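You operate a simulated robot arm through the tools that you are given. There is no shell and no other tool.

You run a simulated two-armed robot. Do the job below in one go: nothing can be reset, and whatever is moved stays where it is left.

## Task
Move the stray vial to the teal rack, then fill three blue rack holes as the card shows.
Fine: take the three vials that wait in the teal rack.
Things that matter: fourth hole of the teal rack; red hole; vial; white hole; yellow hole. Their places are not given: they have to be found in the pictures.

The check looks at the end state, three seconds after you hand in, the way a careful person would. Anything else that was tipped, shoved, dropped, spilled or broken makes it a failure.

## Robot
Two 7-joint arms with two-finger parallel grippers on one trunk that stands fixed in place. Base frame: the origin is at the foot of the trunk, x ahead of it, y to its left, z up. Lengths are in m, angles in degrees, forces in N, time in s.
The left shoulder is at [0.05, 0.161, 1.098], the right one opposite. With the tool pointing down near the work surface each hand reaches from about 0.22 to 0.68 m from the base axis, measured 20 degrees to its own side. Payload 3.43 kg a hand.
Tool frame (each hand has its own): the origin (TCP) lies between the finger pads and is the grasp point; the fingertips stand 0.03 m ahead of it; z points along the fingers, y is the line along which they close. The gripper opens to 0.094 m. The fingers are 0.028 m wide and 0.01 m thick; the gripper's body (0.05 by 0.096 m) begins 0.055 m behind the TCP.
Orientation is told as [roll, pitch, yaw] about the base's x, y, z axes, in that order, counted from this pose: with the fingers straight down and closing along the base's y, the tool's x points along the base's -x, its y along +y and its z along -z.

## Interface
- The arms move only by the tool servo_tool. It takes "left_motion", "right_motion" or both (then of equal length, played together; a hand with none holds still); each is a list of rows, each a list of 7 numbers: the turn, a rotation vector about the base's x, y, z in degrees, then the shift along the base's x, y, z in m, then the opening, from 0 (shut) to 1 (fully open). In form: [[rx, ry, rz, tx, ty, tz, hand], ...]. A call has 1 to 20 rows; each row shifts and turns the commanded pose from where the row before left it. A row lasts 0.2 s, in which the tool goes at most 0.05 m and 8.6 degrees; a call with a longer step from one row to the next is refused whole, and so is a gripper value outside its range. Where a pose cannot be reached the arm comes as near as it can. A force on the tool above 50 N (or 10 N above the force at the start of the call, whichever is more), or a blocked arm, ends the call early, and 0.2 s more pass. The fingers move at their own pace (about 0.045 m/s each) and stop on an object; they squeeze with about 29 N. The grip force told is the motor's: it shows also when the fingers shut on nothing. Time passes only in rows, and 0.2 s behind the last, so rows that do not move let the fingers close. It gives the time, the measured TCP pose, the force on the tool (base axes), the opening and the grip force at its end, in the units of the frame above (readings bear some noise), with the torque about the TCP (base axes, N m) and any sound that the robot's microphone picked up, and new pictures: "show" is both (left out), scene, wrist or none (wrist: the cameras of the hands that moved).
- Cameras (640 x 400 px; columns grow to the right, rows downward): "scene" is now at [0.125, 0.0369, 1.2421]; the picture's right is [0.40, -0.91, 0.00], its down [-0.34, -0.15, -0.93] and it looks along [0.85, 0.38, -0.37] (base axes); focal length 264 px, centre (320, 200). "left" rides on the left gripper at [0.076, -0.014, -0.102] in its tool frame; the picture's right is [0.18, 0.98, 0.00], its down [-0.75, 0.14, -0.64] and it looks along [-0.63, 0.12, 0.77] (tool axes); focal length 243 px, centre (320, 200). "right" rides on the right gripper at [0.076, 0.014, -0.103] in its tool frame; the picture's right is [-0.18, 0.98, 0.00], its down [-0.75, -0.14, -0.64] and it looks along [-0.63, -0.12, 0.77] (tool axes); focal length 243 px, centre (320, 200).
- slide_trunk(by): slides the trunk up (or, below 0, down) by that many m; the arms and the scene camera ride with it, the base frame stays. It gives what a move gives, with no picture.
- pan_tilt(pan, tilt): turns the head with the scene camera to pan (to the left, within 80 degrees either way) and tilt (down, from -29 to 69), counted from straight ahead of the robot. It gives what a move gives, and a new picture of the scene camera.
- locate(camera, pixels): for up to 12 pixels [column, row] of the newest picture of that camera ("zoom" is the newest enlarged one), the place [x, y, z] in the base frame of the surface seen there, good to about 0.003 m. It takes no simulated time.
- close_up(camera, box): a new picture of the part [left, top, right, bottom] of that camera's present view, enlarged. It takes no simulated time.
- hand_in(): hands the job in; it is judged then, once.

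Unless the task says otherwise, let go and move clear before handing in.

The tools are called as a command line: name --argument value ..., lists and objects as JSON in quotes. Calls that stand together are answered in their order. servo_tool: Moves the arms, as the interface text tells. Its arguments: {"type":"object","properties":{"left_motion":{"type":"array","items":{"type":"array","items":{"type":"number"}}},"right_motion":{"type":"array","items":{"type":"array","items":{"type":"number"}}},"show":{"type":"string","enum":["both","scene","wrist","none"]}},"required":[]} The other tools are called the same way: slide_trunk (by) slides the trunk up or down; pan_tilt (pan, tilt) turns the head that bears the scene camera; locate (camera, pixels) gives the place of the surface under pixels of a picture; close_up (camera, box) takes an enlarged picture of a part of a camera's view; hand_in () hands the job in.

At the start:

```text
clock: 0.0
left_tcp_pos: [0.3913, 0.4202, 1.1985]
left_orientation: [-0.1, 0.0, 0.0]
left_force: [-0.3, 0.1, -0.2]
left_ft_torque: [0.0, 0.0, -0.01]
left_opening: 0.094
left_grasp_force: 0.1
right_tcp_pos: [0.3467, -0.0249, 1.1355]
right_orientation: [-0.1, 0.0, 0.0]
right_force: [0.7, 0.7, -0.4]
right_ft_torque: [-0.01, -0.02, -0.02]
right_opening: 0.094
right_grasp_force: 0.1
trunk travel left (down, up): [-0.125, 0.142]
head pan, tilt: [23.8, 21.8]
```

scene: 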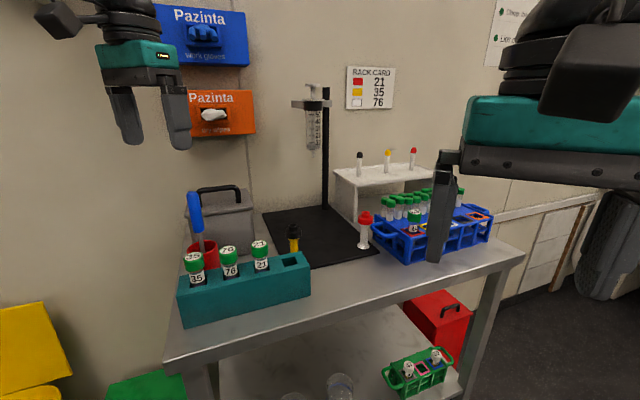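
right: 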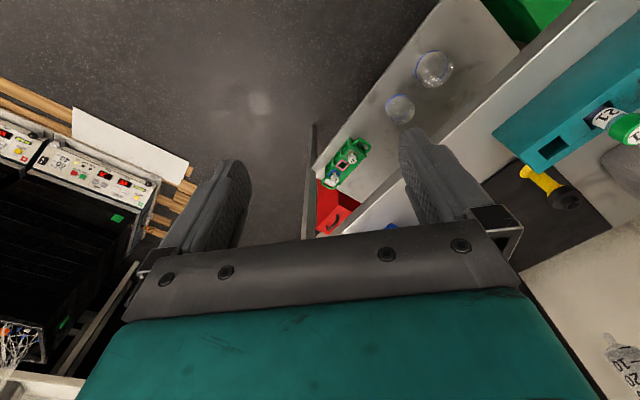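
left: 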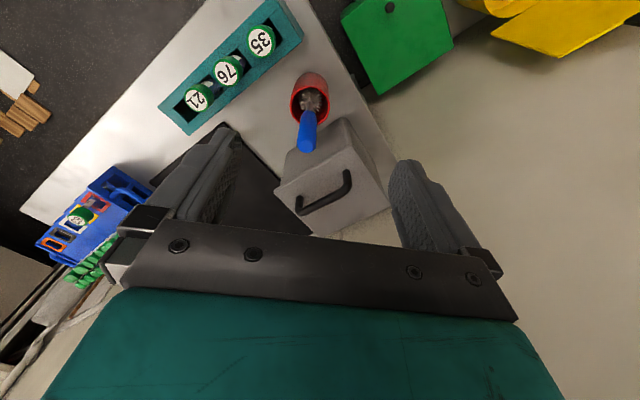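

The scene shows the teal rack with vials 35, 76 and 21 and an empty fourth hole near (292,262). A vial sits in the blue rack near (414,215), and the card is near (370,88). I'll zoom in on these parts.

close_up --camera "scene" --box '[340, 60, 400, 110]'

close_up --camera "scene" --box '[340, 170, 500, 270]'

close_up --camera "scene" --box '[170, 220, 330, 330]'

close_up --camera "left" --box '[20, 150, 160, 290]'

close_up --camera "left" --box '[150, 0, 310, 140]'

```text
8.00 times, centred on (370, 85) of scene
```

zoom: 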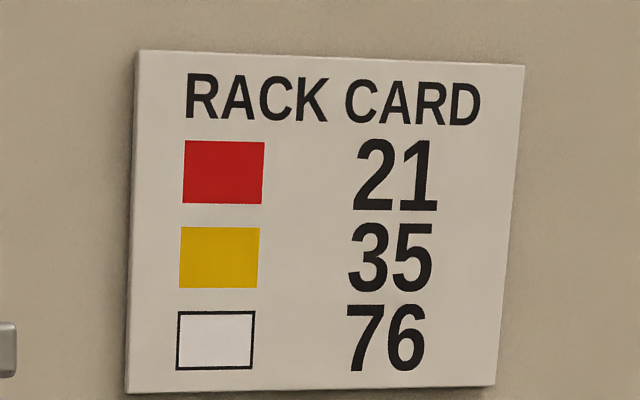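

```text
4.00 times, centred on (420, 220) of scene
```

zoom: 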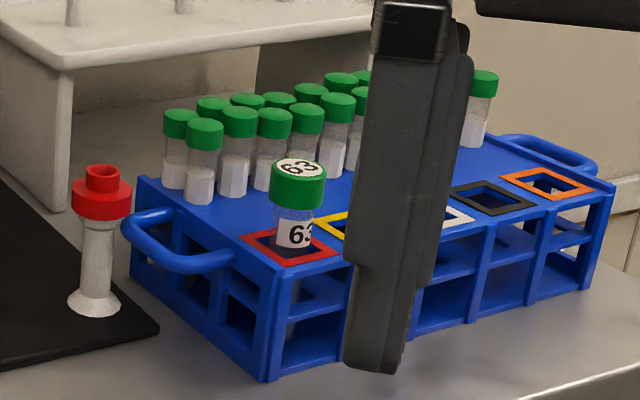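

```text
3.64 times, centred on (250, 275) of scene
```

zoom: 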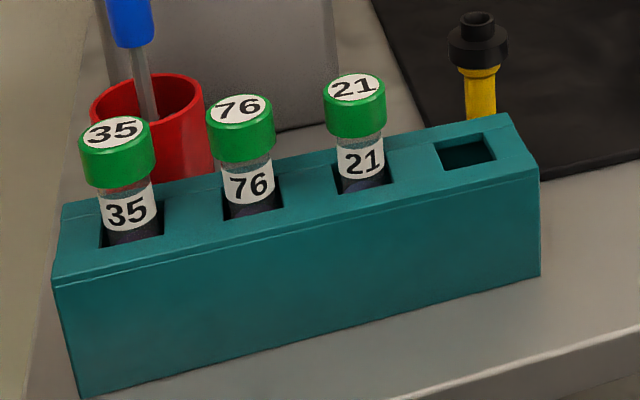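

```text
2.86 times, centred on (90, 220) of left
```

zoom: 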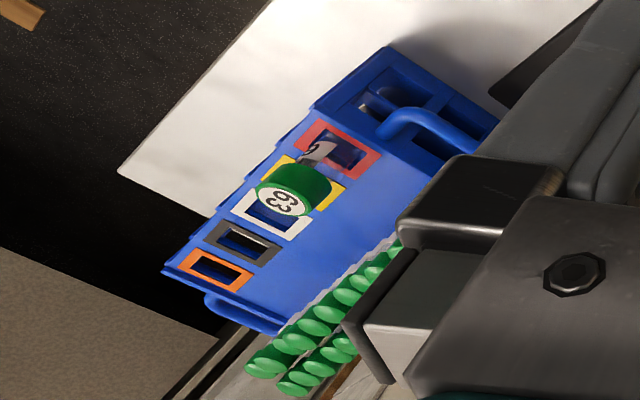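

```text
2.86 times, centred on (230, 70) of left
```

zoom: 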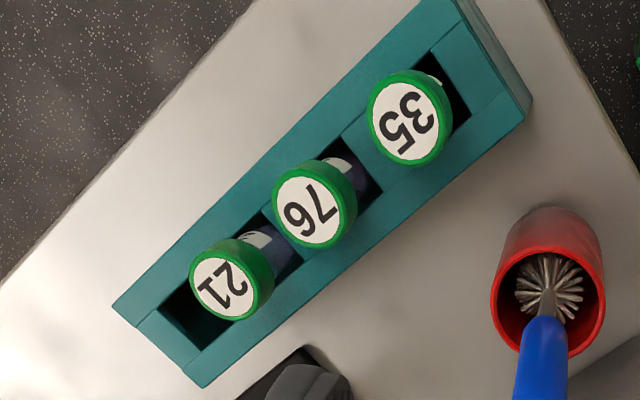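

The card reads red 21, yellow 35, white 76, and the stray vial 63 stands in the red hole. I'll get positions from the pictures, scene camera first.

locate --camera "scene" --pixels '[[195, 256], [229, 249], [260, 244], [290, 261], [185, 290], [302, 253], [414, 212], [365, 216], [294, 230], [245, 345]]'

close_up --camera "scene" --box '[170, 220, 330, 330]'

close_up --camera "left" --box '[20, 150, 160, 290]'

```text
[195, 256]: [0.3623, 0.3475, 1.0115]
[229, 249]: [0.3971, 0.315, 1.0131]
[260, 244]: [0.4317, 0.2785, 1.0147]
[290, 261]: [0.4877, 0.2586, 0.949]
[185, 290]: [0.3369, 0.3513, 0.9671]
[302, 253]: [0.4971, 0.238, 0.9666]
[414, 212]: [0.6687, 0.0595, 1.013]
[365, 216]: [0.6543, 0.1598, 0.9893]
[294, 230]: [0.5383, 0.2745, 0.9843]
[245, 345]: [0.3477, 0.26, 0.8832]
```

```text
3.64 times, centred on (250, 275) of scene
```

zoom: 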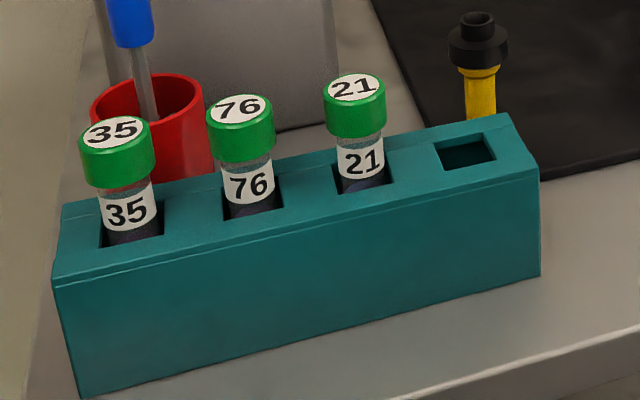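

```text
2.86 times, centred on (90, 220) of left
```

zoom: 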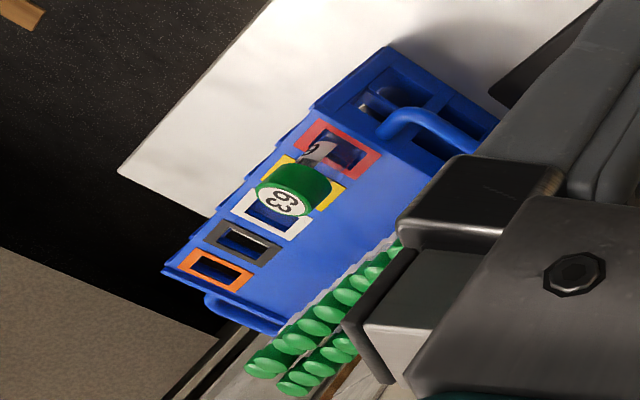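

The left zoom shows the red frame near (340,150), yellow near (320,180) and white near (272,213). I'll locate these and the rack edges.

locate --camera "zoom" --pixels '[[321, 121], [380, 154], [365, 180], [345, 186], [330, 207], [312, 217], [296, 238], [234, 212], [280, 203], [388, 48], [166, 270], [320, 310]]'

close_up --camera "left" --box '[150, 0, 310, 140]'

```text
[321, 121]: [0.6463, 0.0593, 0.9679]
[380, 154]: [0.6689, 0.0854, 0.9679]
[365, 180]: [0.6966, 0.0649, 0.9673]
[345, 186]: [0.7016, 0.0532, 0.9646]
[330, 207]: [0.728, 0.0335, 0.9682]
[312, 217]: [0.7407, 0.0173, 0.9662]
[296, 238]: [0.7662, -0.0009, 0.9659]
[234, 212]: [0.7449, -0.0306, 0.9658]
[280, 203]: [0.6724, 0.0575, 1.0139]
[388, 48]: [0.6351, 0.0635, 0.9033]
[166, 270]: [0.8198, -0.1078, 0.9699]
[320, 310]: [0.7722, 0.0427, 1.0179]
```

```text
2.86 times, centred on (230, 70) of left
```

zoom: 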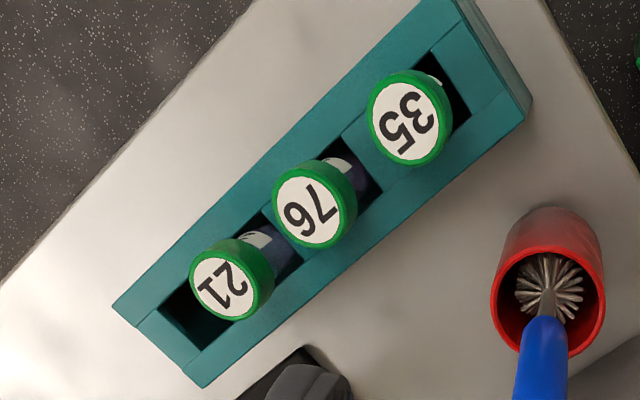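

The frames have about 0.049 m pitch, along roughly −43°. Next I'll locate the teal rack's details in the left zoom: the vial tops, the fourth hole and the rack corners.

locate --camera "zoom" --pixels '[[410, 117], [314, 209], [225, 284], [113, 307], [203, 386], [526, 106], [158, 316], [203, 350], [134, 322], [190, 371], [430, 4], [545, 260]]'

close_up --camera "scene" --box '[260, 230, 330, 290]'

```text
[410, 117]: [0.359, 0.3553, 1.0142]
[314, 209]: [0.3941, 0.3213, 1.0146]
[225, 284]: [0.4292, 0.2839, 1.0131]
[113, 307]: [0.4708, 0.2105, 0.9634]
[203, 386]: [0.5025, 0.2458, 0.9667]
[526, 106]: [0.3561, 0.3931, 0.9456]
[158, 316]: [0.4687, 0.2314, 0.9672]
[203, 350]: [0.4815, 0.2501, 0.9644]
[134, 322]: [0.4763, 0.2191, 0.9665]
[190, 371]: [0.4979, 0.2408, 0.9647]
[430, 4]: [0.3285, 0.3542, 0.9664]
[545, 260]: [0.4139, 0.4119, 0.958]
```

```text
6.67 times, centred on (295, 260) of scene
```

zoom: 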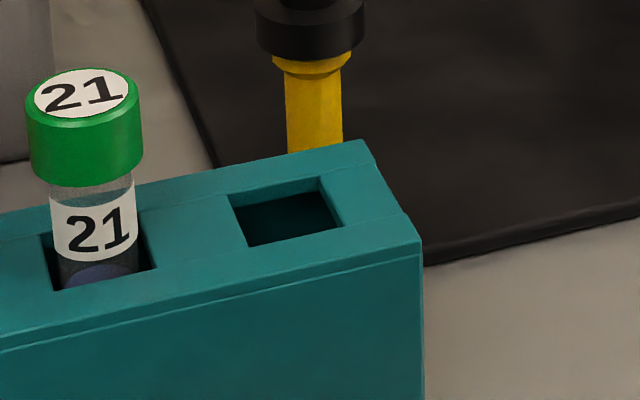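

The fourth hole shows clearly in the zoom, with corners near (230,195), (321,180), (342,228) and (247,246). I'll locate those along with cap 21.

locate --camera "zoom" --pixels '[[227, 195], [322, 177], [345, 228], [246, 249], [82, 92], [362, 140], [420, 243], [85, 165], [28, 110], [142, 115], [300, 210]]'

close_up --camera "scene" --box '[170, 220, 290, 320]'

```text
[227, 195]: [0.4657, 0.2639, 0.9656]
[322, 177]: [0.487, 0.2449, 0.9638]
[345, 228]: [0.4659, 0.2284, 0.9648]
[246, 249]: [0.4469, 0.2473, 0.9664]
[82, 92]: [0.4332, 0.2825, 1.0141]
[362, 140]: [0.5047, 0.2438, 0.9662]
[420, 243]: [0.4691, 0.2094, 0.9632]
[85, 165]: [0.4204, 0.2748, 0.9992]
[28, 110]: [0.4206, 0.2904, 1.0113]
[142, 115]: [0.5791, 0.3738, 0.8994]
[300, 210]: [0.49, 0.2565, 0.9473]
```

```text
4.00 times, centred on (230, 270) of scene
```

zoom: 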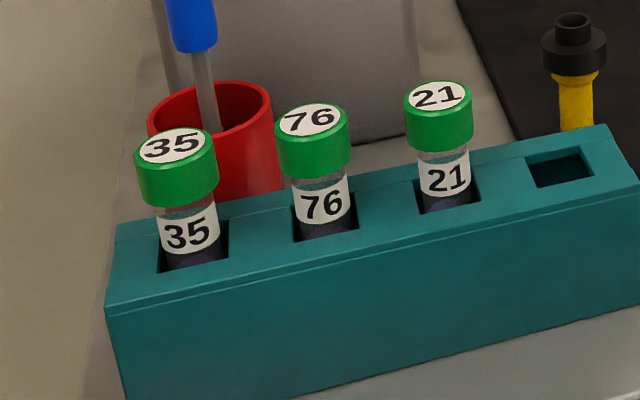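

The fourth hole centre comes out near (0.466,0.246), and the red hole and vial 63 near (0.671,0.060). Before I shift the right arm out of the way, I'll check how far the equipment on its side reaches.

locate --camera "right" --pixels '[[20, 150], [100, 190], [150, 160], [60, 280], [20, 340], [40, 388], [240, 100], [170, 200]]'

pan_tilt --pan -40 --tilt 25

```text
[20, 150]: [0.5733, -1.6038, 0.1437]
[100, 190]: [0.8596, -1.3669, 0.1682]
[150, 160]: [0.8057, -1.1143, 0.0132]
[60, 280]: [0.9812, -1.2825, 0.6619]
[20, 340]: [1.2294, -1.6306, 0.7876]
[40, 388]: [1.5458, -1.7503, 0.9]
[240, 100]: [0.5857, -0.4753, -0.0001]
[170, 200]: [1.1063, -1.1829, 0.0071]
```

```text
clock: 1.3
left_tcp_pos: [0.3908, 0.4208, 1.1989]
left_orientation: [0.0, 0.1, 0.0]
left_force: [-0.6, 0.9, -0.4]
left_ft_torque: [0.0, 0.02, -0.01]
left_opening: 0.0939
left_grasp_force: 0.0
right_tcp_pos: [0.3463, -0.0269, 1.1376]
right_orientation: [0.0, 0.0, -0.1]
right_force: [-0.1, 0.3, 0.3]
right_ft_torque: [0.02, -0.03, -0.02]
right_opening: 0.0941
right_grasp_force: 0.0
trunk travel left (down, up): [-0.125, 0.142]
head pan, tilt: [-40.0, 25.0]
```

scene: 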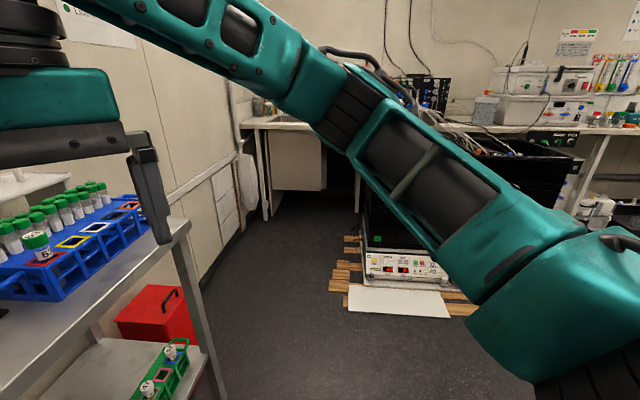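

The right side is open floor with equipment far off. I'll swing the right hand out to −y and point the head back at the bench.

servo_tool --right_motion '[[0, 0, 0, 0, -0.03, 0, 1], [0, 0, 0, 0, -0.04, 0, 1], [0, 0, 0, 0, -0.04, 0, 1], [0, 0, 0, 0, -0.04, 0, 1], [0, 0, 0, 0, -0.04, 0, 1], [0, 0, 0, 0, -0.04, 0, 1], [0, 0, 0, 0, -0.03, 0, 1]]' --show "none"

pan_tilt --pan 15 --tilt 25

```text
clock: 2.9
left_tcp_pos: [0.3905, 0.4206, 1.1981]
left_orientation: [0.0, 0.1, -0.1]
left_force: [-0.3, -0.3, 0.2]
left_ft_torque: [0.01, 0.01, 0.01]
left_opening: 0.094
left_grasp_force: 0.2
right_tcp_pos: [0.3466, -0.2872, 1.1361]
right_orientation: [0.0, -0.1, 0.0]
right_force: [0.5, -0.2, -0.1]
right_ft_torque: [-0.01, -0.02, -0.02]
right_opening: 0.0937
right_grasp_force: 0.1
trunk travel left (down, up): [-0.125, 0.142]
head pan, tilt: [-40.0, 25.0]
```

```text
clock: 4.2
left_tcp_pos: [0.3907, 0.4205, 1.1986]
left_orientation: [0.0, 0.0, 0.0]
left_force: [-0.5, 0.7, -0.1]
left_ft_torque: [-0.02, -0.01, -0.02]
left_opening: 0.094
left_grasp_force: 0.0
right_tcp_pos: [0.3467, -0.2864, 1.1368]
right_orientation: [0.0, -0.2, -0.1]
right_force: [0.7, 0.1, -0.5]
right_ft_torque: [-0.03, -0.03, -0.03]
right_opening: 0.0941
right_grasp_force: 0.1
trunk travel left (down, up): [-0.125, 0.142]
head pan, tilt: [15.0, 25.0]
```

scene: 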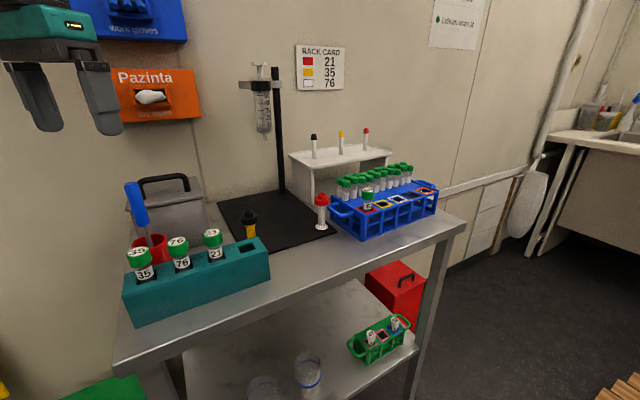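

The blue rack is now in plain view near (385,205). I'll enlarge it and locate the nearby obstacles: the stand, the shelf and the red-topped item.

close_up --camera "scene" --box '[320, 155, 450, 240]'

locate --camera "scene" --pixels '[[275, 70], [262, 75], [264, 128], [278, 180], [313, 137], [366, 130], [322, 197], [330, 155], [250, 213], [132, 185], [160, 178]]'

```text
4.71 times, centred on (385, 198) of scene
```

zoom: 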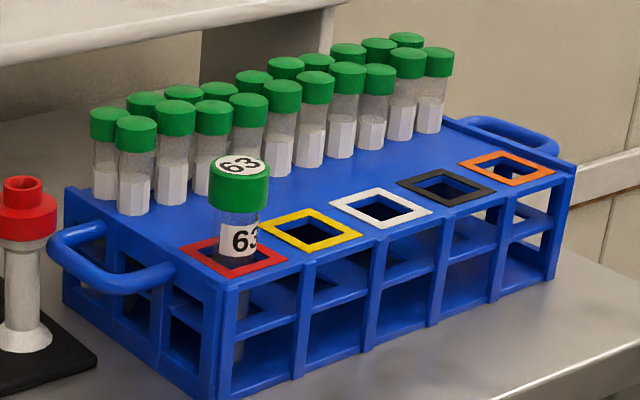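

```text
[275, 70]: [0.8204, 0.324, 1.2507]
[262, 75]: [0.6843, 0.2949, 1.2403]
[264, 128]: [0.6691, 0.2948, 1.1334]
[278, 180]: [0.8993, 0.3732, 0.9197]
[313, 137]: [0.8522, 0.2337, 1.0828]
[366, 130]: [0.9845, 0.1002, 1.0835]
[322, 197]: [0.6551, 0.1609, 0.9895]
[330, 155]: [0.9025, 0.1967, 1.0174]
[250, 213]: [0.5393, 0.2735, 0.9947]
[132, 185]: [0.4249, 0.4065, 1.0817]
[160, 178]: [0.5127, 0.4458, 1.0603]
```

The zoom gives clear frame corners: red (182,247)–(287,262), yellow (258,228)–(362,236), white (329,203)–(433,212). I'll locate them.

locate --camera "zoom" --pixels '[[184, 247], [285, 261], [237, 275], [259, 229], [361, 236], [306, 209], [306, 254], [331, 204], [431, 212], [377, 189], [380, 228], [240, 166]]'

close_up --camera "scene" --box '[110, 160, 270, 300]'

```text
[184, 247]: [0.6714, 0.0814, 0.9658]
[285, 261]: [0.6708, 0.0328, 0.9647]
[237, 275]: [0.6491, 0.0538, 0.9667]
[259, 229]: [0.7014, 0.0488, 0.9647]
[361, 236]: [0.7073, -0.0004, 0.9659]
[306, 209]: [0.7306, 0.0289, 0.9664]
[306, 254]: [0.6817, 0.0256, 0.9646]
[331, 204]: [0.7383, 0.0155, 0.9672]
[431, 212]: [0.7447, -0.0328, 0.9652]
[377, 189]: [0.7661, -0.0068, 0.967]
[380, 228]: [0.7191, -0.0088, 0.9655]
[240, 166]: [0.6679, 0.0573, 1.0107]
```

```text
2.86 times, centred on (190, 230) of scene
```

zoom: 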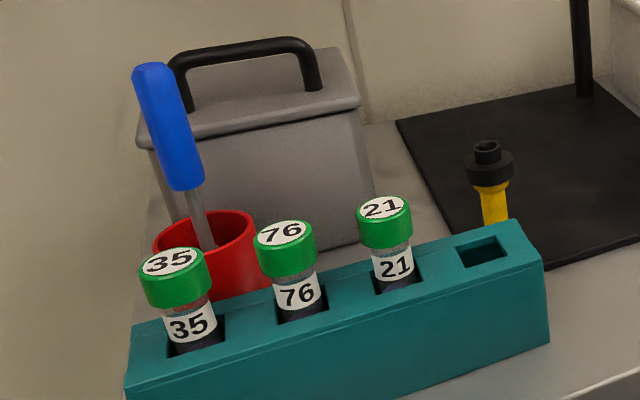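

Averaging the views puts red near (0.670,0.058), yellow near (0.705,0.026) and white near (0.742,−0.008). I'll check the brush, cup and grey box next to vial 35 in this zoom.

locate --camera "zoom" --pixels '[[155, 68], [145, 80], [185, 182], [200, 215], [158, 250], [254, 228], [215, 212], [240, 45], [150, 140], [355, 98], [487, 145], [210, 285]]'

```text
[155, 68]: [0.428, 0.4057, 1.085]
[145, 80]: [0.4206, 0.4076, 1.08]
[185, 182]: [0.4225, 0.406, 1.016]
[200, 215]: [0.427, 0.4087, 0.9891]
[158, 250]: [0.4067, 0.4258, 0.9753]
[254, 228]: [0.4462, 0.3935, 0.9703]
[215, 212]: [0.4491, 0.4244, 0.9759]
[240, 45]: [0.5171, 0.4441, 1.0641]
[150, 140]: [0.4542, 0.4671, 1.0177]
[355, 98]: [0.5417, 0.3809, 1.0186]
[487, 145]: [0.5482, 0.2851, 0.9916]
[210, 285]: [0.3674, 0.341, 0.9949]
```

The brush stands upright near (0.428,0.41) with its top at 1.086, about 9 cm off the teal row, so closing across the row is safe. I'll turn the left hand to yaw −43.5°, move it above the blue rack and test the reach there.

servo_tool --left_motion '[[0, 0, -7.25, 0.0127, -0.029, 0, 1], [0, 0, -7.25, 0.0127, -0.029, 0, 1], [0, 0, -7.25, 0.0127, -0.029, 0, 1], [0, 0, -7.25, 0.0127, -0.029, 0, 1], [0, 0, -7.25, 0.0127, -0.029, 0, 1], [0, 0, -7.25, 0.0127, -0.029, 0, 1], [0, 0, 0, 0.0255, -0.0235, 0, 1], [0, 0, 0, 0.0255, -0.0235, 0, 1], [0, 0, 0, 0.0255, -0.0235, 0, 1], [0, 0, 0, 0.0255, -0.0235, 0, 1], [0, 0, 0, 0.0255, -0.0235, 0, 1], [0, 0, 0, 0.0255, -0.0235, 0, 1], [0, 0, 0, 0.0255, -0.0235, 0, 1], [0, 0, 0, 0.0255, -0.0235, 0, 1], [0, 0, 0, 0, 0, 0, 0.6], [0, 0, 0, 0, 0, 0, 0.6]]' --show "both"

```text
clock: 7.6
left_tcp_pos: [0.4967, 0.208, 1.1473]
left_orientation: [0.0, 0.1, -43.5]
left_force: [-0.4, 0.1, 0.2]
left_ft_torque: [0.01, 0.0, -0.01]
left_opening: 0.0562
left_grasp_force: 0.0
left hand out of reach, approached as far as the arm can: row 7, 8, 9, 10, 11, 12, 13, 14
right_tcp_pos: [0.3476, -0.2873, 1.1365]
right_orientation: [0.0, 0.0, -0.1]
right_force: [0.1, -0.8, -0.3]
right_ft_torque: [-0.03, -0.04, 0.0]
right_opening: 0.0938
right_grasp_force: 0.0
trunk travel left (down, up): [-0.125, 0.142]
head pan, tilt: [15.0, 25.0]
```

scene: 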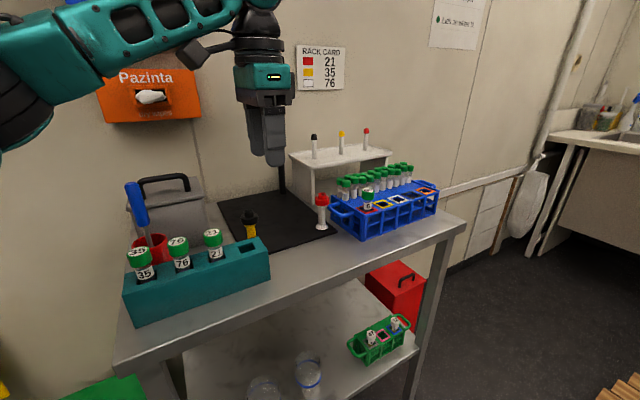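
left: 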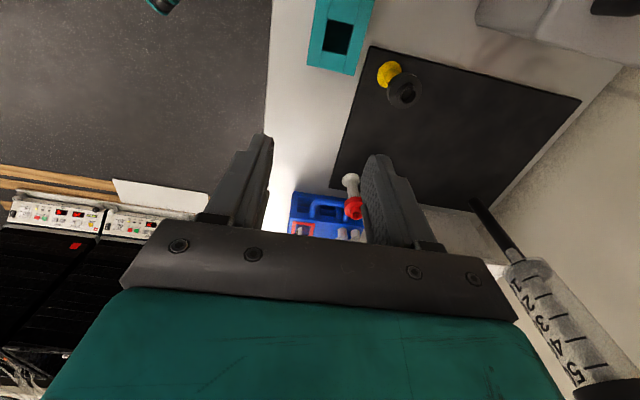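

The left arm ran out of reach at this height: it stopped at (0.497,0.208,1.147). The wrist sits well above the shoulder, so I'll raise the trunk and later tilt the tool outward.

slide_trunk --by 0.13

servo_tool --left_motion '[[0, 0, 0, 0, 0, 0, 0.6]]' --show "scene"

```text
clock: 9.2
left_tcp_pos: [0.496, 0.2082, 1.2779]
left_orientation: [0.0, 0.0, -43.5]
left_force: [0.0, -0.7, 0.5]
left_ft_torque: [0.01, 0.01, 0.0]
left_opening: 0.0561
left_grasp_force: 0.0
right_tcp_pos: [0.3479, -0.2867, 1.2659]
right_orientation: [0.0, -0.1, -0.2]
right_force: [0.9, -0.8, -0.3]
right_ft_torque: [0.03, -0.01, 0.0]
right_opening: 0.0936
right_grasp_force: 0.1
trunk travel left (down, up): [-0.255, 0.012]
head pan, tilt: [15.0, 25.0]
```

```text
clock: 9.6
left_tcp_pos: [0.4969, 0.2078, 1.2778]
left_orientation: [-0.1, 0.0, -43.4]
left_force: [0.5, 0.5, -0.1]
left_ft_torque: [-0.01, 0.03, -0.02]
left_opening: 0.0562
left_grasp_force: 0.1
right_tcp_pos: [0.3473, -0.2876, 1.2667]
right_orientation: [0.0, -0.1, -0.1]
right_force: [-0.1, 0.5, 0.1]
right_ft_torque: [-0.01, 0.03, 0.02]
right_opening: 0.094
right_grasp_force: 0.0
trunk travel left (down, up): [-0.255, 0.012]
head pan, tilt: [15.0, 25.0]
```

scene: 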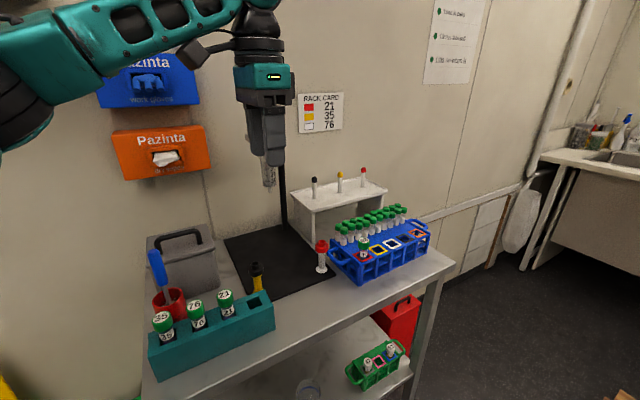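

The command restarts from the measured pose. Now I'll tilt the tool 20° outward along the rack row and move above the red hole to test reach again.

servo_tool --left_motion '[[-4.59, -4.83, 0, 0, 0, -0.03, 0.6], [-4.59, -4.83, 0, 0, 0, -0.03, 0.6], [-4.59, -4.83, 0, 0, 0, -0.03, 0.6], [0, 0, 0, 0.0289, -0.025, -0.0097, 0.6], [0, 0, 0, 0.0289, -0.025, -0.0097, 0.6], [0, 0, 0, 0.0289, -0.025, -0.0097, 0.6], [0, 0, 0, 0.0289, -0.025, -0.0097, 0.6], [0, 0, 0, 0.0289, -0.025, -0.0097, 0.6], [0, 0, 0, 0.0289, -0.025, -0.0097, 0.6]]' --show "both"

```text
clock: 11.6
left_tcp_pos: [0.5675, 0.1416, 1.1346]
left_orientation: [0.1, -20.0, -43.5]
left_force: [0.0, -0.4, -1.0]
left_ft_torque: [0.02, 0.0, -0.03]
left_opening: 0.0564
left_grasp_force: 0.1
left hand out of reach, approached as far as the arm can: row 6, 7, 8, 9
right_tcp_pos: [0.3478, -0.2869, 1.2664]
right_orientation: [-0.1, 0.0, -0.1]
right_force: [0.1, -0.2, 0.0]
right_ft_torque: [-0.01, -0.01, 0.05]
right_opening: 0.0942
right_grasp_force: 0.1
trunk travel left (down, up): [-0.255, 0.012]
head pan, tilt: [15.0, 25.0]
```

scene: 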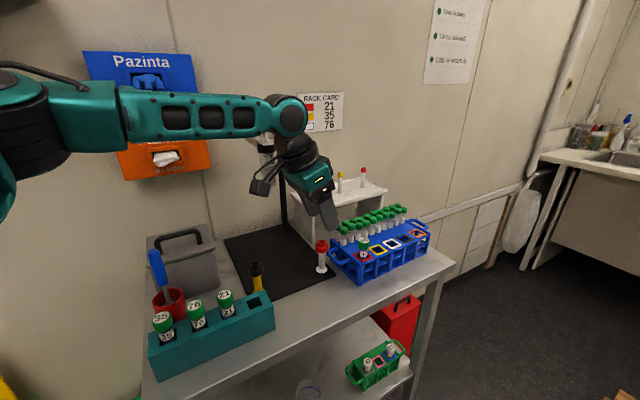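
left: 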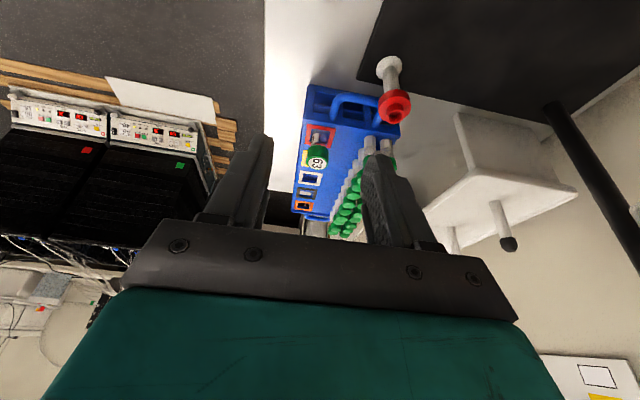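

The hand stopped at (0.5675,0.1416,1.135) with the forearm level. I'll locate the elbow near (20,110) and the wrist near (285,115) to understand what limits the arm.

locate --camera "scene" --pixels '[[20, 110], [90, 110], [120, 110], [260, 117], [285, 115], [295, 150], [320, 185], [5, 210], [10, 150]]'

pan_tilt --pan 60 --tilt 20

```text
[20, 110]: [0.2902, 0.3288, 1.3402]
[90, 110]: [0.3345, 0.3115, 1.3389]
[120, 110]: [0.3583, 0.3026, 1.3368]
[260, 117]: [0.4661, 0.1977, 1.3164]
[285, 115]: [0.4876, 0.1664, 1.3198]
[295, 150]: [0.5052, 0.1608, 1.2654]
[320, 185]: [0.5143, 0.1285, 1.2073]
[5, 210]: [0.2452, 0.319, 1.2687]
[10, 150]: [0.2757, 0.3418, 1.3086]
```

```text
clock: 12.7
left_tcp_pos: [0.5681, 0.1425, 1.1337]
left_orientation: [0.0, -20.0, -43.4]
left_force: [-0.4, 0.0, 0.2]
left_ft_torque: [-0.01, 0.05, 0.0]
left_opening: 0.0565
left_grasp_force: 0.1
right_tcp_pos: [0.3467, -0.2867, 1.2663]
right_orientation: [0.0, -0.1, -0.2]
right_force: [0.1, 0.1, -0.4]
right_ft_torque: [0.01, -0.02, 0.0]
right_opening: 0.094
right_grasp_force: 0.2
trunk travel left (down, up): [-0.255, 0.012]
head pan, tilt: [60.0, 20.0]
```

scene: 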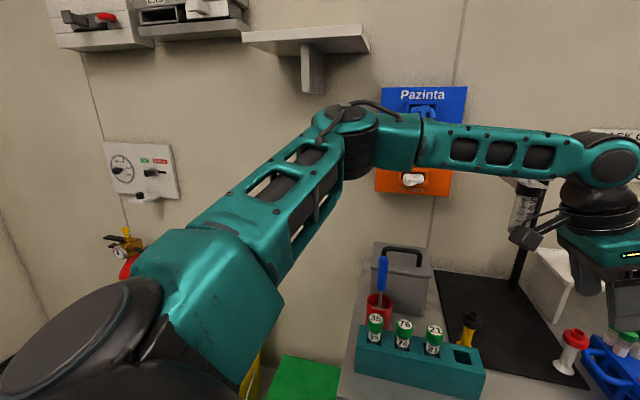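

The elbow is still clearly bent, so a joint limit tied to the hand's yaw or tilt is the likely cause, not arm length. I'll turn the yaw back 25° here and push outward as a free-air test.

servo_tool --left_motion '[[0, 0, 8.3, 0, 0, 0.01, 0.6], [0, 0, 8.3, 0, 0, 0.01, 0.6], [0, 0, 8.3, 0, 0, 0.01, 0.6], [0, 0, 0, 0.025, -0.02, 0, 0.6], [0, 0, 0, 0.025, -0.02, 0, 0.6], [0, 0, 0, 0.025, -0.02, 0, 0.6], [0, 0, 0, 0.025, -0.02, 0, 0.6]]' --show "scene"

```text
clock: 14.3
left_tcp_pos: [0.5692, 0.1521, 1.1616]
left_orientation: [0.0, -20.1, -18.6]
left_force: [-0.3, 0.5, 0.1]
left_ft_torque: [0.01, -0.02, 0.02]
left_opening: 0.0564
left_grasp_force: 0.0
left hand out of reach, approached as far as the arm can: row 3, 4, 5, 6, 7
right_tcp_pos: [0.3471, -0.2856, 1.2663]
right_orientation: [0.0, -0.1, -0.1]
right_force: [0.5, -0.4, -0.2]
right_ft_torque: [-0.02, 0.01, 0.0]
right_opening: 0.094
right_grasp_force: 0.0
trunk travel left (down, up): [-0.255, 0.012]
head pan, tilt: [60.0, 20.0]
```

scene: 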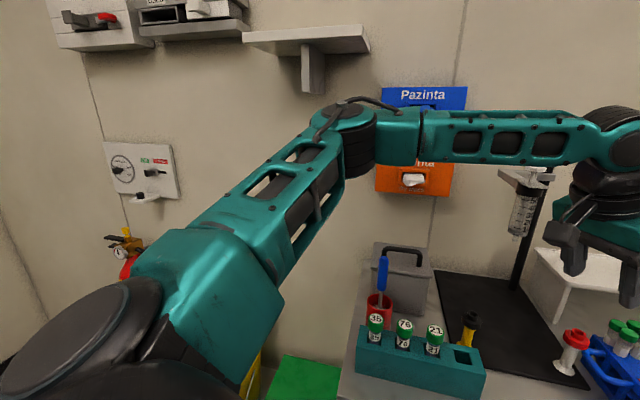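

The stopping point fits a reach sphere of about 0.48 m around the shoulder, whatever the yaw. I'll measure the real link positions in the picture at the shoulder (190,280), elbow (345,115) and wrist (610,130).

locate --camera "scene" --pixels '[[80, 340], [190, 280], [265, 210], [310, 150], [345, 112], [400, 138], [480, 135], [560, 135], [612, 130], [625, 160], [600, 190]]'

```text
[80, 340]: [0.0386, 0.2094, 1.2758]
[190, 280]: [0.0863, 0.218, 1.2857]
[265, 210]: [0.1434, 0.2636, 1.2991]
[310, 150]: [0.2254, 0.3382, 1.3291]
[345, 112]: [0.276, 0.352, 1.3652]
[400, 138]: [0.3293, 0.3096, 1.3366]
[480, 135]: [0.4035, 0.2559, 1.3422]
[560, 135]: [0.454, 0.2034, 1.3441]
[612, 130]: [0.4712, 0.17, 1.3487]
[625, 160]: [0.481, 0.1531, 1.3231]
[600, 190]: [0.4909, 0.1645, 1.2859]
```

The elbow is bent roughly 80–90°, so the limit may be specific to the left arm. I'll test how far the right arm gets in free air on its own side, clear of the rack.

servo_tool --right_motion '[[0, 0, 0, 0.03, 0, -0.035, 1], [0, 0, 0, 0.03, 0, -0.035, 1], [0, 0, 0, 0.03, 0, -0.035, 1], [0, 0, 0, 0.03, 0, -0.02, 1], [0, 0, 0, 0.03, 0, 0, 1], [0, 0, 0, 0.03, 0, 0, 1], [0, 0, 0, 0.03, 0, 0, 1], [0, 0, 0, 0.03, 0, 0, 1], [0, 0, 0, 0.03, 0, 0, 1], [0, 0, 0, 0.03, 0, 0, 1]]' --show "none"

pan_tilt --pan -10 --tilt 25

```text
clock: 16.5
left_tcp_pos: [0.5679, 0.1518, 1.1604]
left_orientation: [0.0, -20.2, -18.6]
left_force: [-0.7, -1.1, -0.1]
left_ft_torque: [0.02, -0.02, 0.04]
left_opening: 0.0565
left_grasp_force: 0.0
right_tcp_pos: [0.6273, -0.2862, 1.1427]
right_orientation: [-0.2, -0.2, 0.1]
right_force: [0.5, 0.4, 0.0]
right_ft_torque: [0.05, -0.03, 0.0]
right_opening: 0.0941
right_grasp_force: 0.1
right hand out of reach, approached as far as the arm can: row 10
trunk travel left (down, up): [-0.255, 0.012]
head pan, tilt: [60.0, 20.0]
```

```text
clock: 17.9
left_tcp_pos: [0.569, 0.1515, 1.1601]
left_orientation: [0.0, -20.1, -18.7]
left_force: [0.4, 0.2, 0.6]
left_ft_torque: [0.0, 0.02, 0.02]
left_opening: 0.0564
left_grasp_force: 0.1
right_tcp_pos: [0.627, -0.2868, 1.1411]
right_orientation: [-0.1, -0.2, -0.1]
right_force: [-0.1, 0.2, 0.7]
right_ft_torque: [0.0, -0.01, 0.02]
right_opening: 0.0938
right_grasp_force: 0.0
trunk travel left (down, up): [-0.255, 0.012]
head pan, tilt: [-10.0, 25.0]
```

scene: 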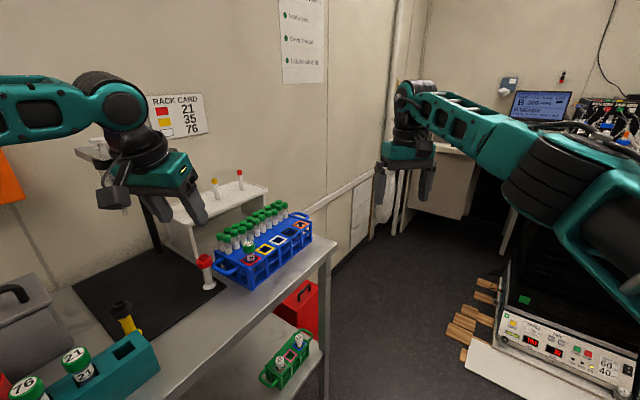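

The right arm reached 0.59 m from its shoulder while the left stuck at 0.48 m, so the left arm's elbow posture is the limit. I'll retract the left hand, level it to yaw 0 and no tilt, then try extending straight ahead.

servo_tool --left_motion '[[2.2, 6.4, 0, -0.03, 0, 0, 0.6], [2.2, 6.4, 0, -0.03, 0, 0, 0.6], [2.2, 6.4, 0, -0.03, 0, 0, 0.6], [0, 0, 6.2, -0.03, 0, 0, 0.6], [0, 0, 6.2, -0.03, 0, 0, 0.6], [0, 0, 6.2, -0.02, 0, 0, 0.6], [0, 0, 0, 0.02, 0, -0.01, 0.6], [0, 0, 0, 0.02, 0, -0.01, 0.6], [0, 0, 0, 0.02, 0, -0.01, 0.6], [0, 0, 0, 0.02, 0, 0, 0.6], [0, 0, 0, 0.02, 0, 0, 0.6], [0, 0, 0, 0.02, 0, 0, 0.6], [0, 0, 0, 0.02, 0, 0, 0.6], [0, 0, 0, 0.02, 0, 0, 0.6], [0, 0, 0, 0.02, 0, 0, 0.6]]' --show "none"

pan_tilt --pan 45 --tilt 20

```text
clock: 21.1
left_tcp_pos: [0.5273, 0.1983, 1.1331]
left_orientation: [-0.1, 0.1, 0.0]
left_force: [0.2, -0.4, -0.1]
left_ft_torque: [-0.01, -0.02, -0.02]
left_opening: 0.0562
left_grasp_force: 0.0
left hand out of reach, approached as far as the arm can: row 11, 12, 13, 14, 15
right_tcp_pos: [0.6267, -0.2864, 1.1424]
right_orientation: [0.0, -0.1, -0.1]
right_force: [-0.8, -0.3, -1.0]
right_ft_torque: [0.02, 0.03, 0.01]
right_opening: 0.0942
right_grasp_force: 0.1
trunk travel left (down, up): [-0.255, 0.012]
head pan, tilt: [-10.0, 25.0]
```

```text
clock: 22.3
left_tcp_pos: [0.528, 0.1967, 1.1322]
left_orientation: [0.0, 0.2, 0.0]
left_force: [0.5, -0.4, -0.2]
left_ft_torque: [-0.01, -0.01, 0.04]
left_opening: 0.0563
left_grasp_force: 0.0
right_tcp_pos: [0.6266, -0.2857, 1.1411]
right_orientation: [0.2, -0.1, -0.1]
right_force: [-0.1, 0.3, 1.1]
right_ft_torque: [0.02, -0.01, -0.02]
right_opening: 0.094
right_grasp_force: 0.0
trunk travel left (down, up): [-0.255, 0.012]
head pan, tilt: [45.0, 20.0]
```

scene: 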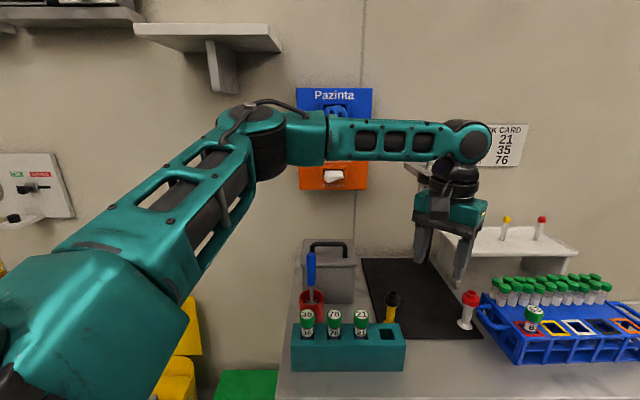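

The left elbow stays fixed out at about (0.28,0.36) while the hand slides sideways, so its shoulder is at a limit in this posture. I'll look at the right arm's posture for comparison.

pan_tilt --pan -45 --tilt 20

locate --camera "scene" --pixels '[[320, 200], [400, 150], [500, 200], [300, 120], [250, 100], [200, 100], [450, 250], [560, 300]]'

```text
clock: 24.0
left_tcp_pos: [0.5273, 0.1992, 1.1332]
left_orientation: [0.0, 0.1, 0.0]
left_force: [0.4, -0.4, -0.8]
left_ft_torque: [0.0, 0.04, -0.02]
left_opening: 0.0566
left_grasp_force: 0.1
right_tcp_pos: [0.627, -0.2852, 1.1422]
right_orientation: [-0.1, -0.1, -0.1]
right_force: [0.3, 0.4, 0.2]
right_ft_torque: [-0.01, 0.03, 0.05]
right_opening: 0.0942
right_grasp_force: 0.0
trunk travel left (down, up): [-0.255, 0.012]
head pan, tilt: [-45.0, 20.0]
```

scene: 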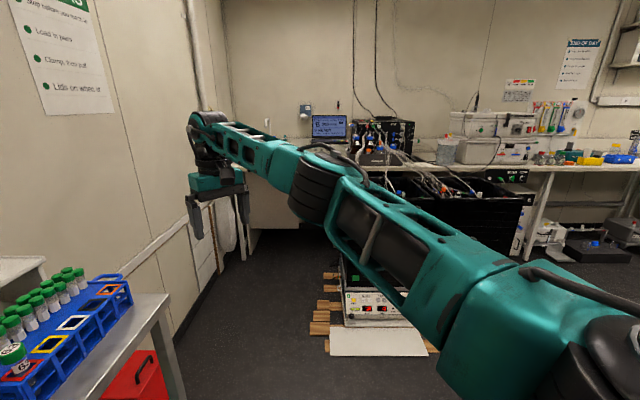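

```text
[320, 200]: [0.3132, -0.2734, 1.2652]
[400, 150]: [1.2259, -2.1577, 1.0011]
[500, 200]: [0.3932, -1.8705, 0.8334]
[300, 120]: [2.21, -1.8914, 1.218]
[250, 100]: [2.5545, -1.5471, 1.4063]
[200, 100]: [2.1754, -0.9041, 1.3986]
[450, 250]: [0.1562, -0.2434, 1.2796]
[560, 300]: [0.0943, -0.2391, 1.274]
```

The right arm is almost straight, so only the left arm's elbow posture is in the way. In the free space in front of the table edge I'll fold the left hand back and down to drop the elbow, then look at the arm.

servo_tool --left_motion '[[0, 0, 0, -0.04, -0.025, 0, 0.6], [0, 0, 0, -0.04, -0.025, 0, 0.6], [0, 0, 0, -0.04, -0.025, 0, 0.6], [0, 0, 0, -0.04, -0.025, 0, 0.6], [0, 0, 0, 0, 0, -0.045, 0.6], [0, 0, 0, 0, 0, -0.045, 0.6], [0, 0, 0, 0, 0, -0.045, 0.6], [0, 0, 0, 0, 0, -0.045, 0.6]]' --show "none"

pan_tilt --pan 45 --tilt 30

```text
clock: 25.8
left_tcp_pos: [0.3581, 0.1395, 0.974]
left_orientation: [0.0, 0.4, 0.0]
left_force: [-0.3, 0.2, -0.4]
left_ft_torque: [-0.02, 0.01, 0.01]
left_opening: 0.0563
left_grasp_force: 0.1
left hand out of reach, approached as far as the arm can: row 6, 7, 8
right_tcp_pos: [0.6278, -0.2854, 1.1418]
right_orientation: [0.0, 0.0, -0.1]
right_force: [0.6, 0.4, -0.3]
right_ft_torque: [0.01, -0.01, -0.02]
right_opening: 0.0939
right_grasp_force: 0.0
trunk travel left (down, up): [-0.255, 0.012]
head pan, tilt: [-45.0, 20.0]
```

```text
clock: 27.4
left_tcp_pos: [0.3593, 0.1378, 0.9749]
left_orientation: [-0.1, 0.3, 0.0]
left_force: [0.7, 0.2, -0.7]
left_ft_torque: [-0.01, 0.0, 0.01]
left_opening: 0.0564
left_grasp_force: 0.1
right_tcp_pos: [0.6278, -0.2873, 1.141]
right_orientation: [0.0, -0.1, -0.1]
right_force: [-0.1, 0.5, 0.0]
right_ft_torque: [0.0, -0.01, 0.02]
right_opening: 0.094
right_grasp_force: 0.1
trunk travel left (down, up): [-0.255, 0.012]
head pan, tilt: [45.0, 30.0]
```

scene: 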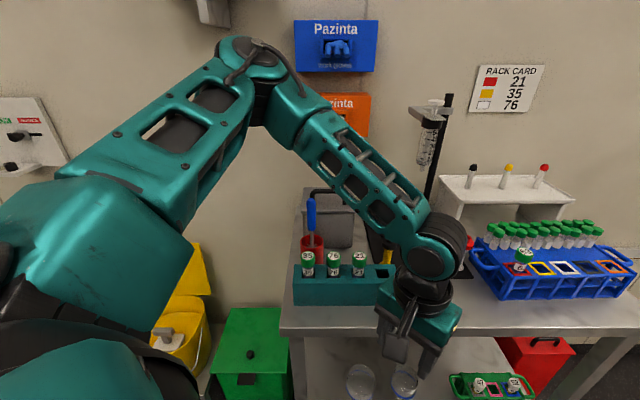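

Even here it stopped short at (0.358,0.14,0.974), drifting toward +y. I'll measure the arm's links in this picture.

locate --camera "scene" --pixels '[[240, 45], [260, 60], [275, 90], [200, 130], [150, 160], [60, 220], [110, 210], [360, 180], [430, 250], [450, 230], [400, 290], [430, 320]]'

```text
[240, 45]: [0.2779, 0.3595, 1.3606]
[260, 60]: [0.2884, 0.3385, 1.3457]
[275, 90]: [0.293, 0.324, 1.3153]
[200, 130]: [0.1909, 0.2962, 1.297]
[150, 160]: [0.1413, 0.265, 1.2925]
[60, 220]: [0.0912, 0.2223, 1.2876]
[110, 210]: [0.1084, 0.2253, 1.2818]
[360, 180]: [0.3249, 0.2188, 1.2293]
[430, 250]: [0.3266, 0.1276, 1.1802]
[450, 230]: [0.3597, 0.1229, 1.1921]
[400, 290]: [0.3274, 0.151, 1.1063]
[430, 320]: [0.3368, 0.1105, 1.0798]
```

The elbow sits at the same spot, (0.278,0.36,1.36), as before, so the upper arm isn't moving at all. I'll lift the hand and move it outward to see whether the upper arm frees up.

servo_tool --left_motion '[[0, 0, 0, 0, 0, 0.045, 0.6], [0, 0, 0, 0, 0, 0.045, 0.6], [0, 0, 0, 0, 0, 0.045, 0.6], [0, 0, 0, 0, 0, 0.045, 0.6], [0, 0, 0, 0, 0, 0.045, 0.6], [0, 0, 0, 0, 0.045, 0, 0.6], [0, 0, 0, 0, 0.045, 0, 0.6], [0, 0, 0, 0, 0.045, 0, 0.6], [0, 0, 0, 0, 0.045, 0, 0.6], [0, 0, 0, 0, 0.045, 0, 0.6], [0, 0, 0, 0, 0.045, 0, 0.6]]' --show "scene"

```text
clock: 29.8
left_tcp_pos: [0.3564, 0.4112, 1.1987]
left_orientation: [0.1, 0.4, -0.1]
left_force: [-0.4, 0.2, 0.1]
left_ft_torque: [-0.03, -0.01, -0.03]
left_opening: 0.0566
left_grasp_force: 0.0
right_tcp_pos: [0.6259, -0.2854, 1.1423]
right_orientation: [-0.1, 0.0, -0.1]
right_force: [0.3, -0.7, -0.7]
right_ft_torque: [-0.03, -0.02, -0.01]
right_opening: 0.094
right_grasp_force: 0.2
trunk travel left (down, up): [-0.255, 0.012]
head pan, tilt: [45.0, 30.0]
```

scene: 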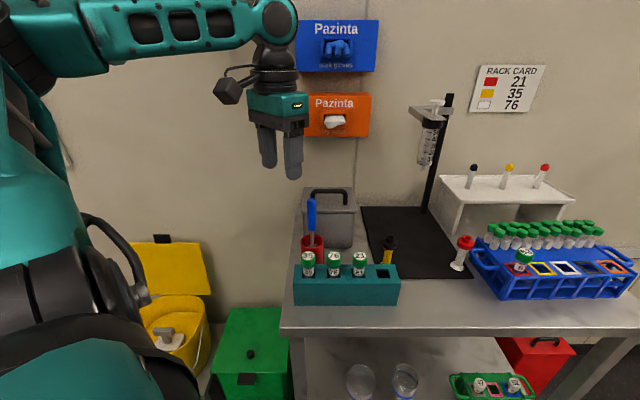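

Moved outward, the upper arm swung freely, so the left shoulder blocks only the inward side. I'll test how far inward the right arm can go, moving its empty hand over the blue rack at z 1.14 with the tips 9 cm above the caps.

servo_tool --right_motion '[[0, 0, 0, 0, 0.04, 0, 1], [0, 0, 0, 0, 0.04, 0, 1], [0, 0, 0, 0, 0.04, 0, 1], [0, 0, 0, 0, 0.04, 0, 1], [0, 0, 0, 0, 0.04, 0, 1], [0, 0, 0, 0, 0.04, 0, 1], [0, 0, 0, 0, 0.04, 0, 1]]' --show "none"

pan_tilt --pan 0 --tilt 25

```text
clock: 31.4
left_tcp_pos: [0.356, 0.4109, 1.1977]
left_orientation: [0.2, 0.4, 0.0]
left_force: [0.1, 0.5, -0.3]
left_ft_torque: [-0.02, -0.02, -0.04]
left_opening: 0.0563
left_grasp_force: 0.1
right_tcp_pos: [0.6017, -0.0155, 1.1386]
right_orientation: [-0.1, -0.2, 0.0]
right_force: [-0.1, -0.1, 1.1]
right_ft_torque: [0.0, 0.0, 0.0]
right_opening: 0.094
right_grasp_force: 0.2
right hand out of reach, approached as far as the arm can: row 5, 6, 7
trunk travel left (down, up): [-0.255, 0.012]
head pan, tilt: [45.0, 30.0]
```

```text
clock: 32.5
left_tcp_pos: [0.3568, 0.41, 1.199]
left_orientation: [0.2, 0.3, 0.0]
left_force: [0.5, -0.4, 0.2]
left_ft_torque: [0.02, -0.01, 0.01]
left_opening: 0.0563
left_grasp_force: 0.0
right_tcp_pos: [0.6028, -0.0182, 1.1387]
right_orientation: [-0.1, -0.2, -0.1]
right_force: [-0.2, -0.1, -0.1]
right_ft_torque: [-0.01, 0.0, 0.01]
right_opening: 0.0939
right_grasp_force: 0.1
trunk travel left (down, up): [-0.255, 0.012]
head pan, tilt: [0.0, 25.0]
```

scene: 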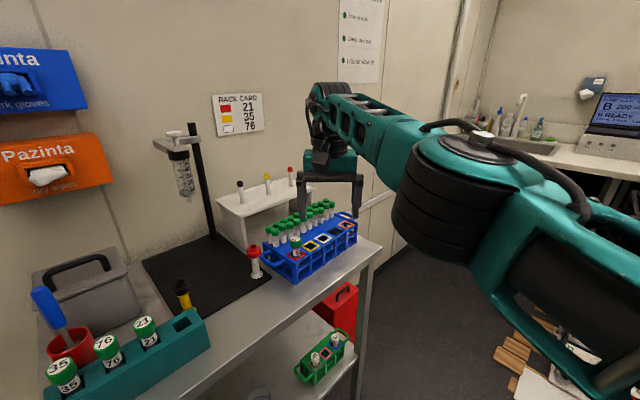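

The right arm gets to (0.603,−0.018,1.139), 0.57 m from its shoulder and inward, so its posture is good. I'll measure its elbow to compare the two arms.

locate --camera "scene" --pixels '[[470, 150], [440, 210], [400, 150], [340, 110], [315, 95], [530, 250], [330, 180], [600, 350]]'

pan_tilt --pan -45 --tilt 30

```text
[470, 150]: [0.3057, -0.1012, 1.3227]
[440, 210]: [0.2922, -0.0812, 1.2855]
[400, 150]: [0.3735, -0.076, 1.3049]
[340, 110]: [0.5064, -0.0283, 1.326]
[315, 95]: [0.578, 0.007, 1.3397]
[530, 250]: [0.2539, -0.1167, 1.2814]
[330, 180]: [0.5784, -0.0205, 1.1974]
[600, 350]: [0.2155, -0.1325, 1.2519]
```

```text
clock: 33.7
left_tcp_pos: [0.3569, 0.4093, 1.1972]
left_orientation: [0.1, 0.4, -0.1]
left_force: [-0.3, -0.4, -0.2]
left_ft_torque: [-0.01, 0.01, -0.01]
left_opening: 0.0565
left_grasp_force: 0.1
right_tcp_pos: [0.6033, -0.0175, 1.1389]
right_orientation: [0.1, -0.2, -0.2]
right_force: [-0.1, -0.7, 0.1]
right_ft_torque: [-0.01, -0.04, 0.01]
right_opening: 0.0942
right_grasp_force: 0.0
trunk travel left (down, up): [-0.255, 0.012]
head pan, tilt: [-45.0, 30.0]
```

scene: 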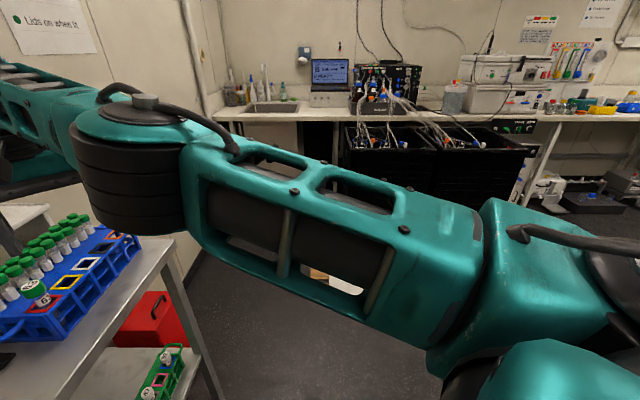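

The right elbow is nearly straight ahead of its shoulder, while the left one is frozen outward, so the left arm is in a poor posture branch. Before trying to bring the left hand round low on its own side, I'll check the space there.

pan_tilt --pan 75 --tilt 45

```text
clock: 35.7
left_tcp_pos: [0.3566, 0.4101, 1.1981]
left_orientation: [0.1, 0.3, 0.0]
left_force: [-0.5, -0.3, 0.2]
left_ft_torque: [-0.01, -0.02, 0.0]
left_opening: 0.0564
left_grasp_force: 0.1
right_tcp_pos: [0.6025, -0.0179, 1.1385]
right_orientation: [0.1, -0.2, -0.2]
right_force: [-0.1, 0.3, 0.4]
right_ft_torque: [0.0, 0.05, -0.03]
right_opening: 0.0941
right_grasp_force: 0.1
trunk travel left (down, up): [-0.255, 0.012]
head pan, tilt: [75.0, 45.0]
```

scene: 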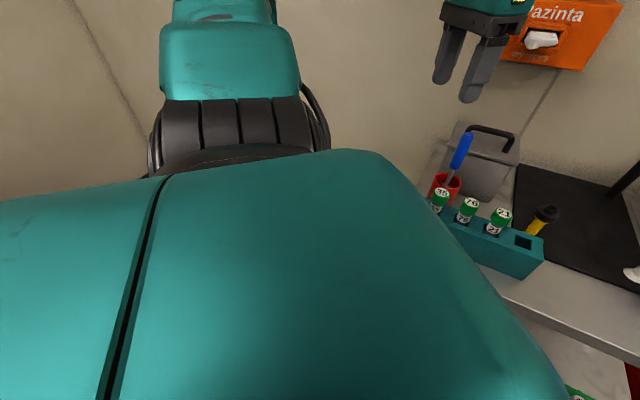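

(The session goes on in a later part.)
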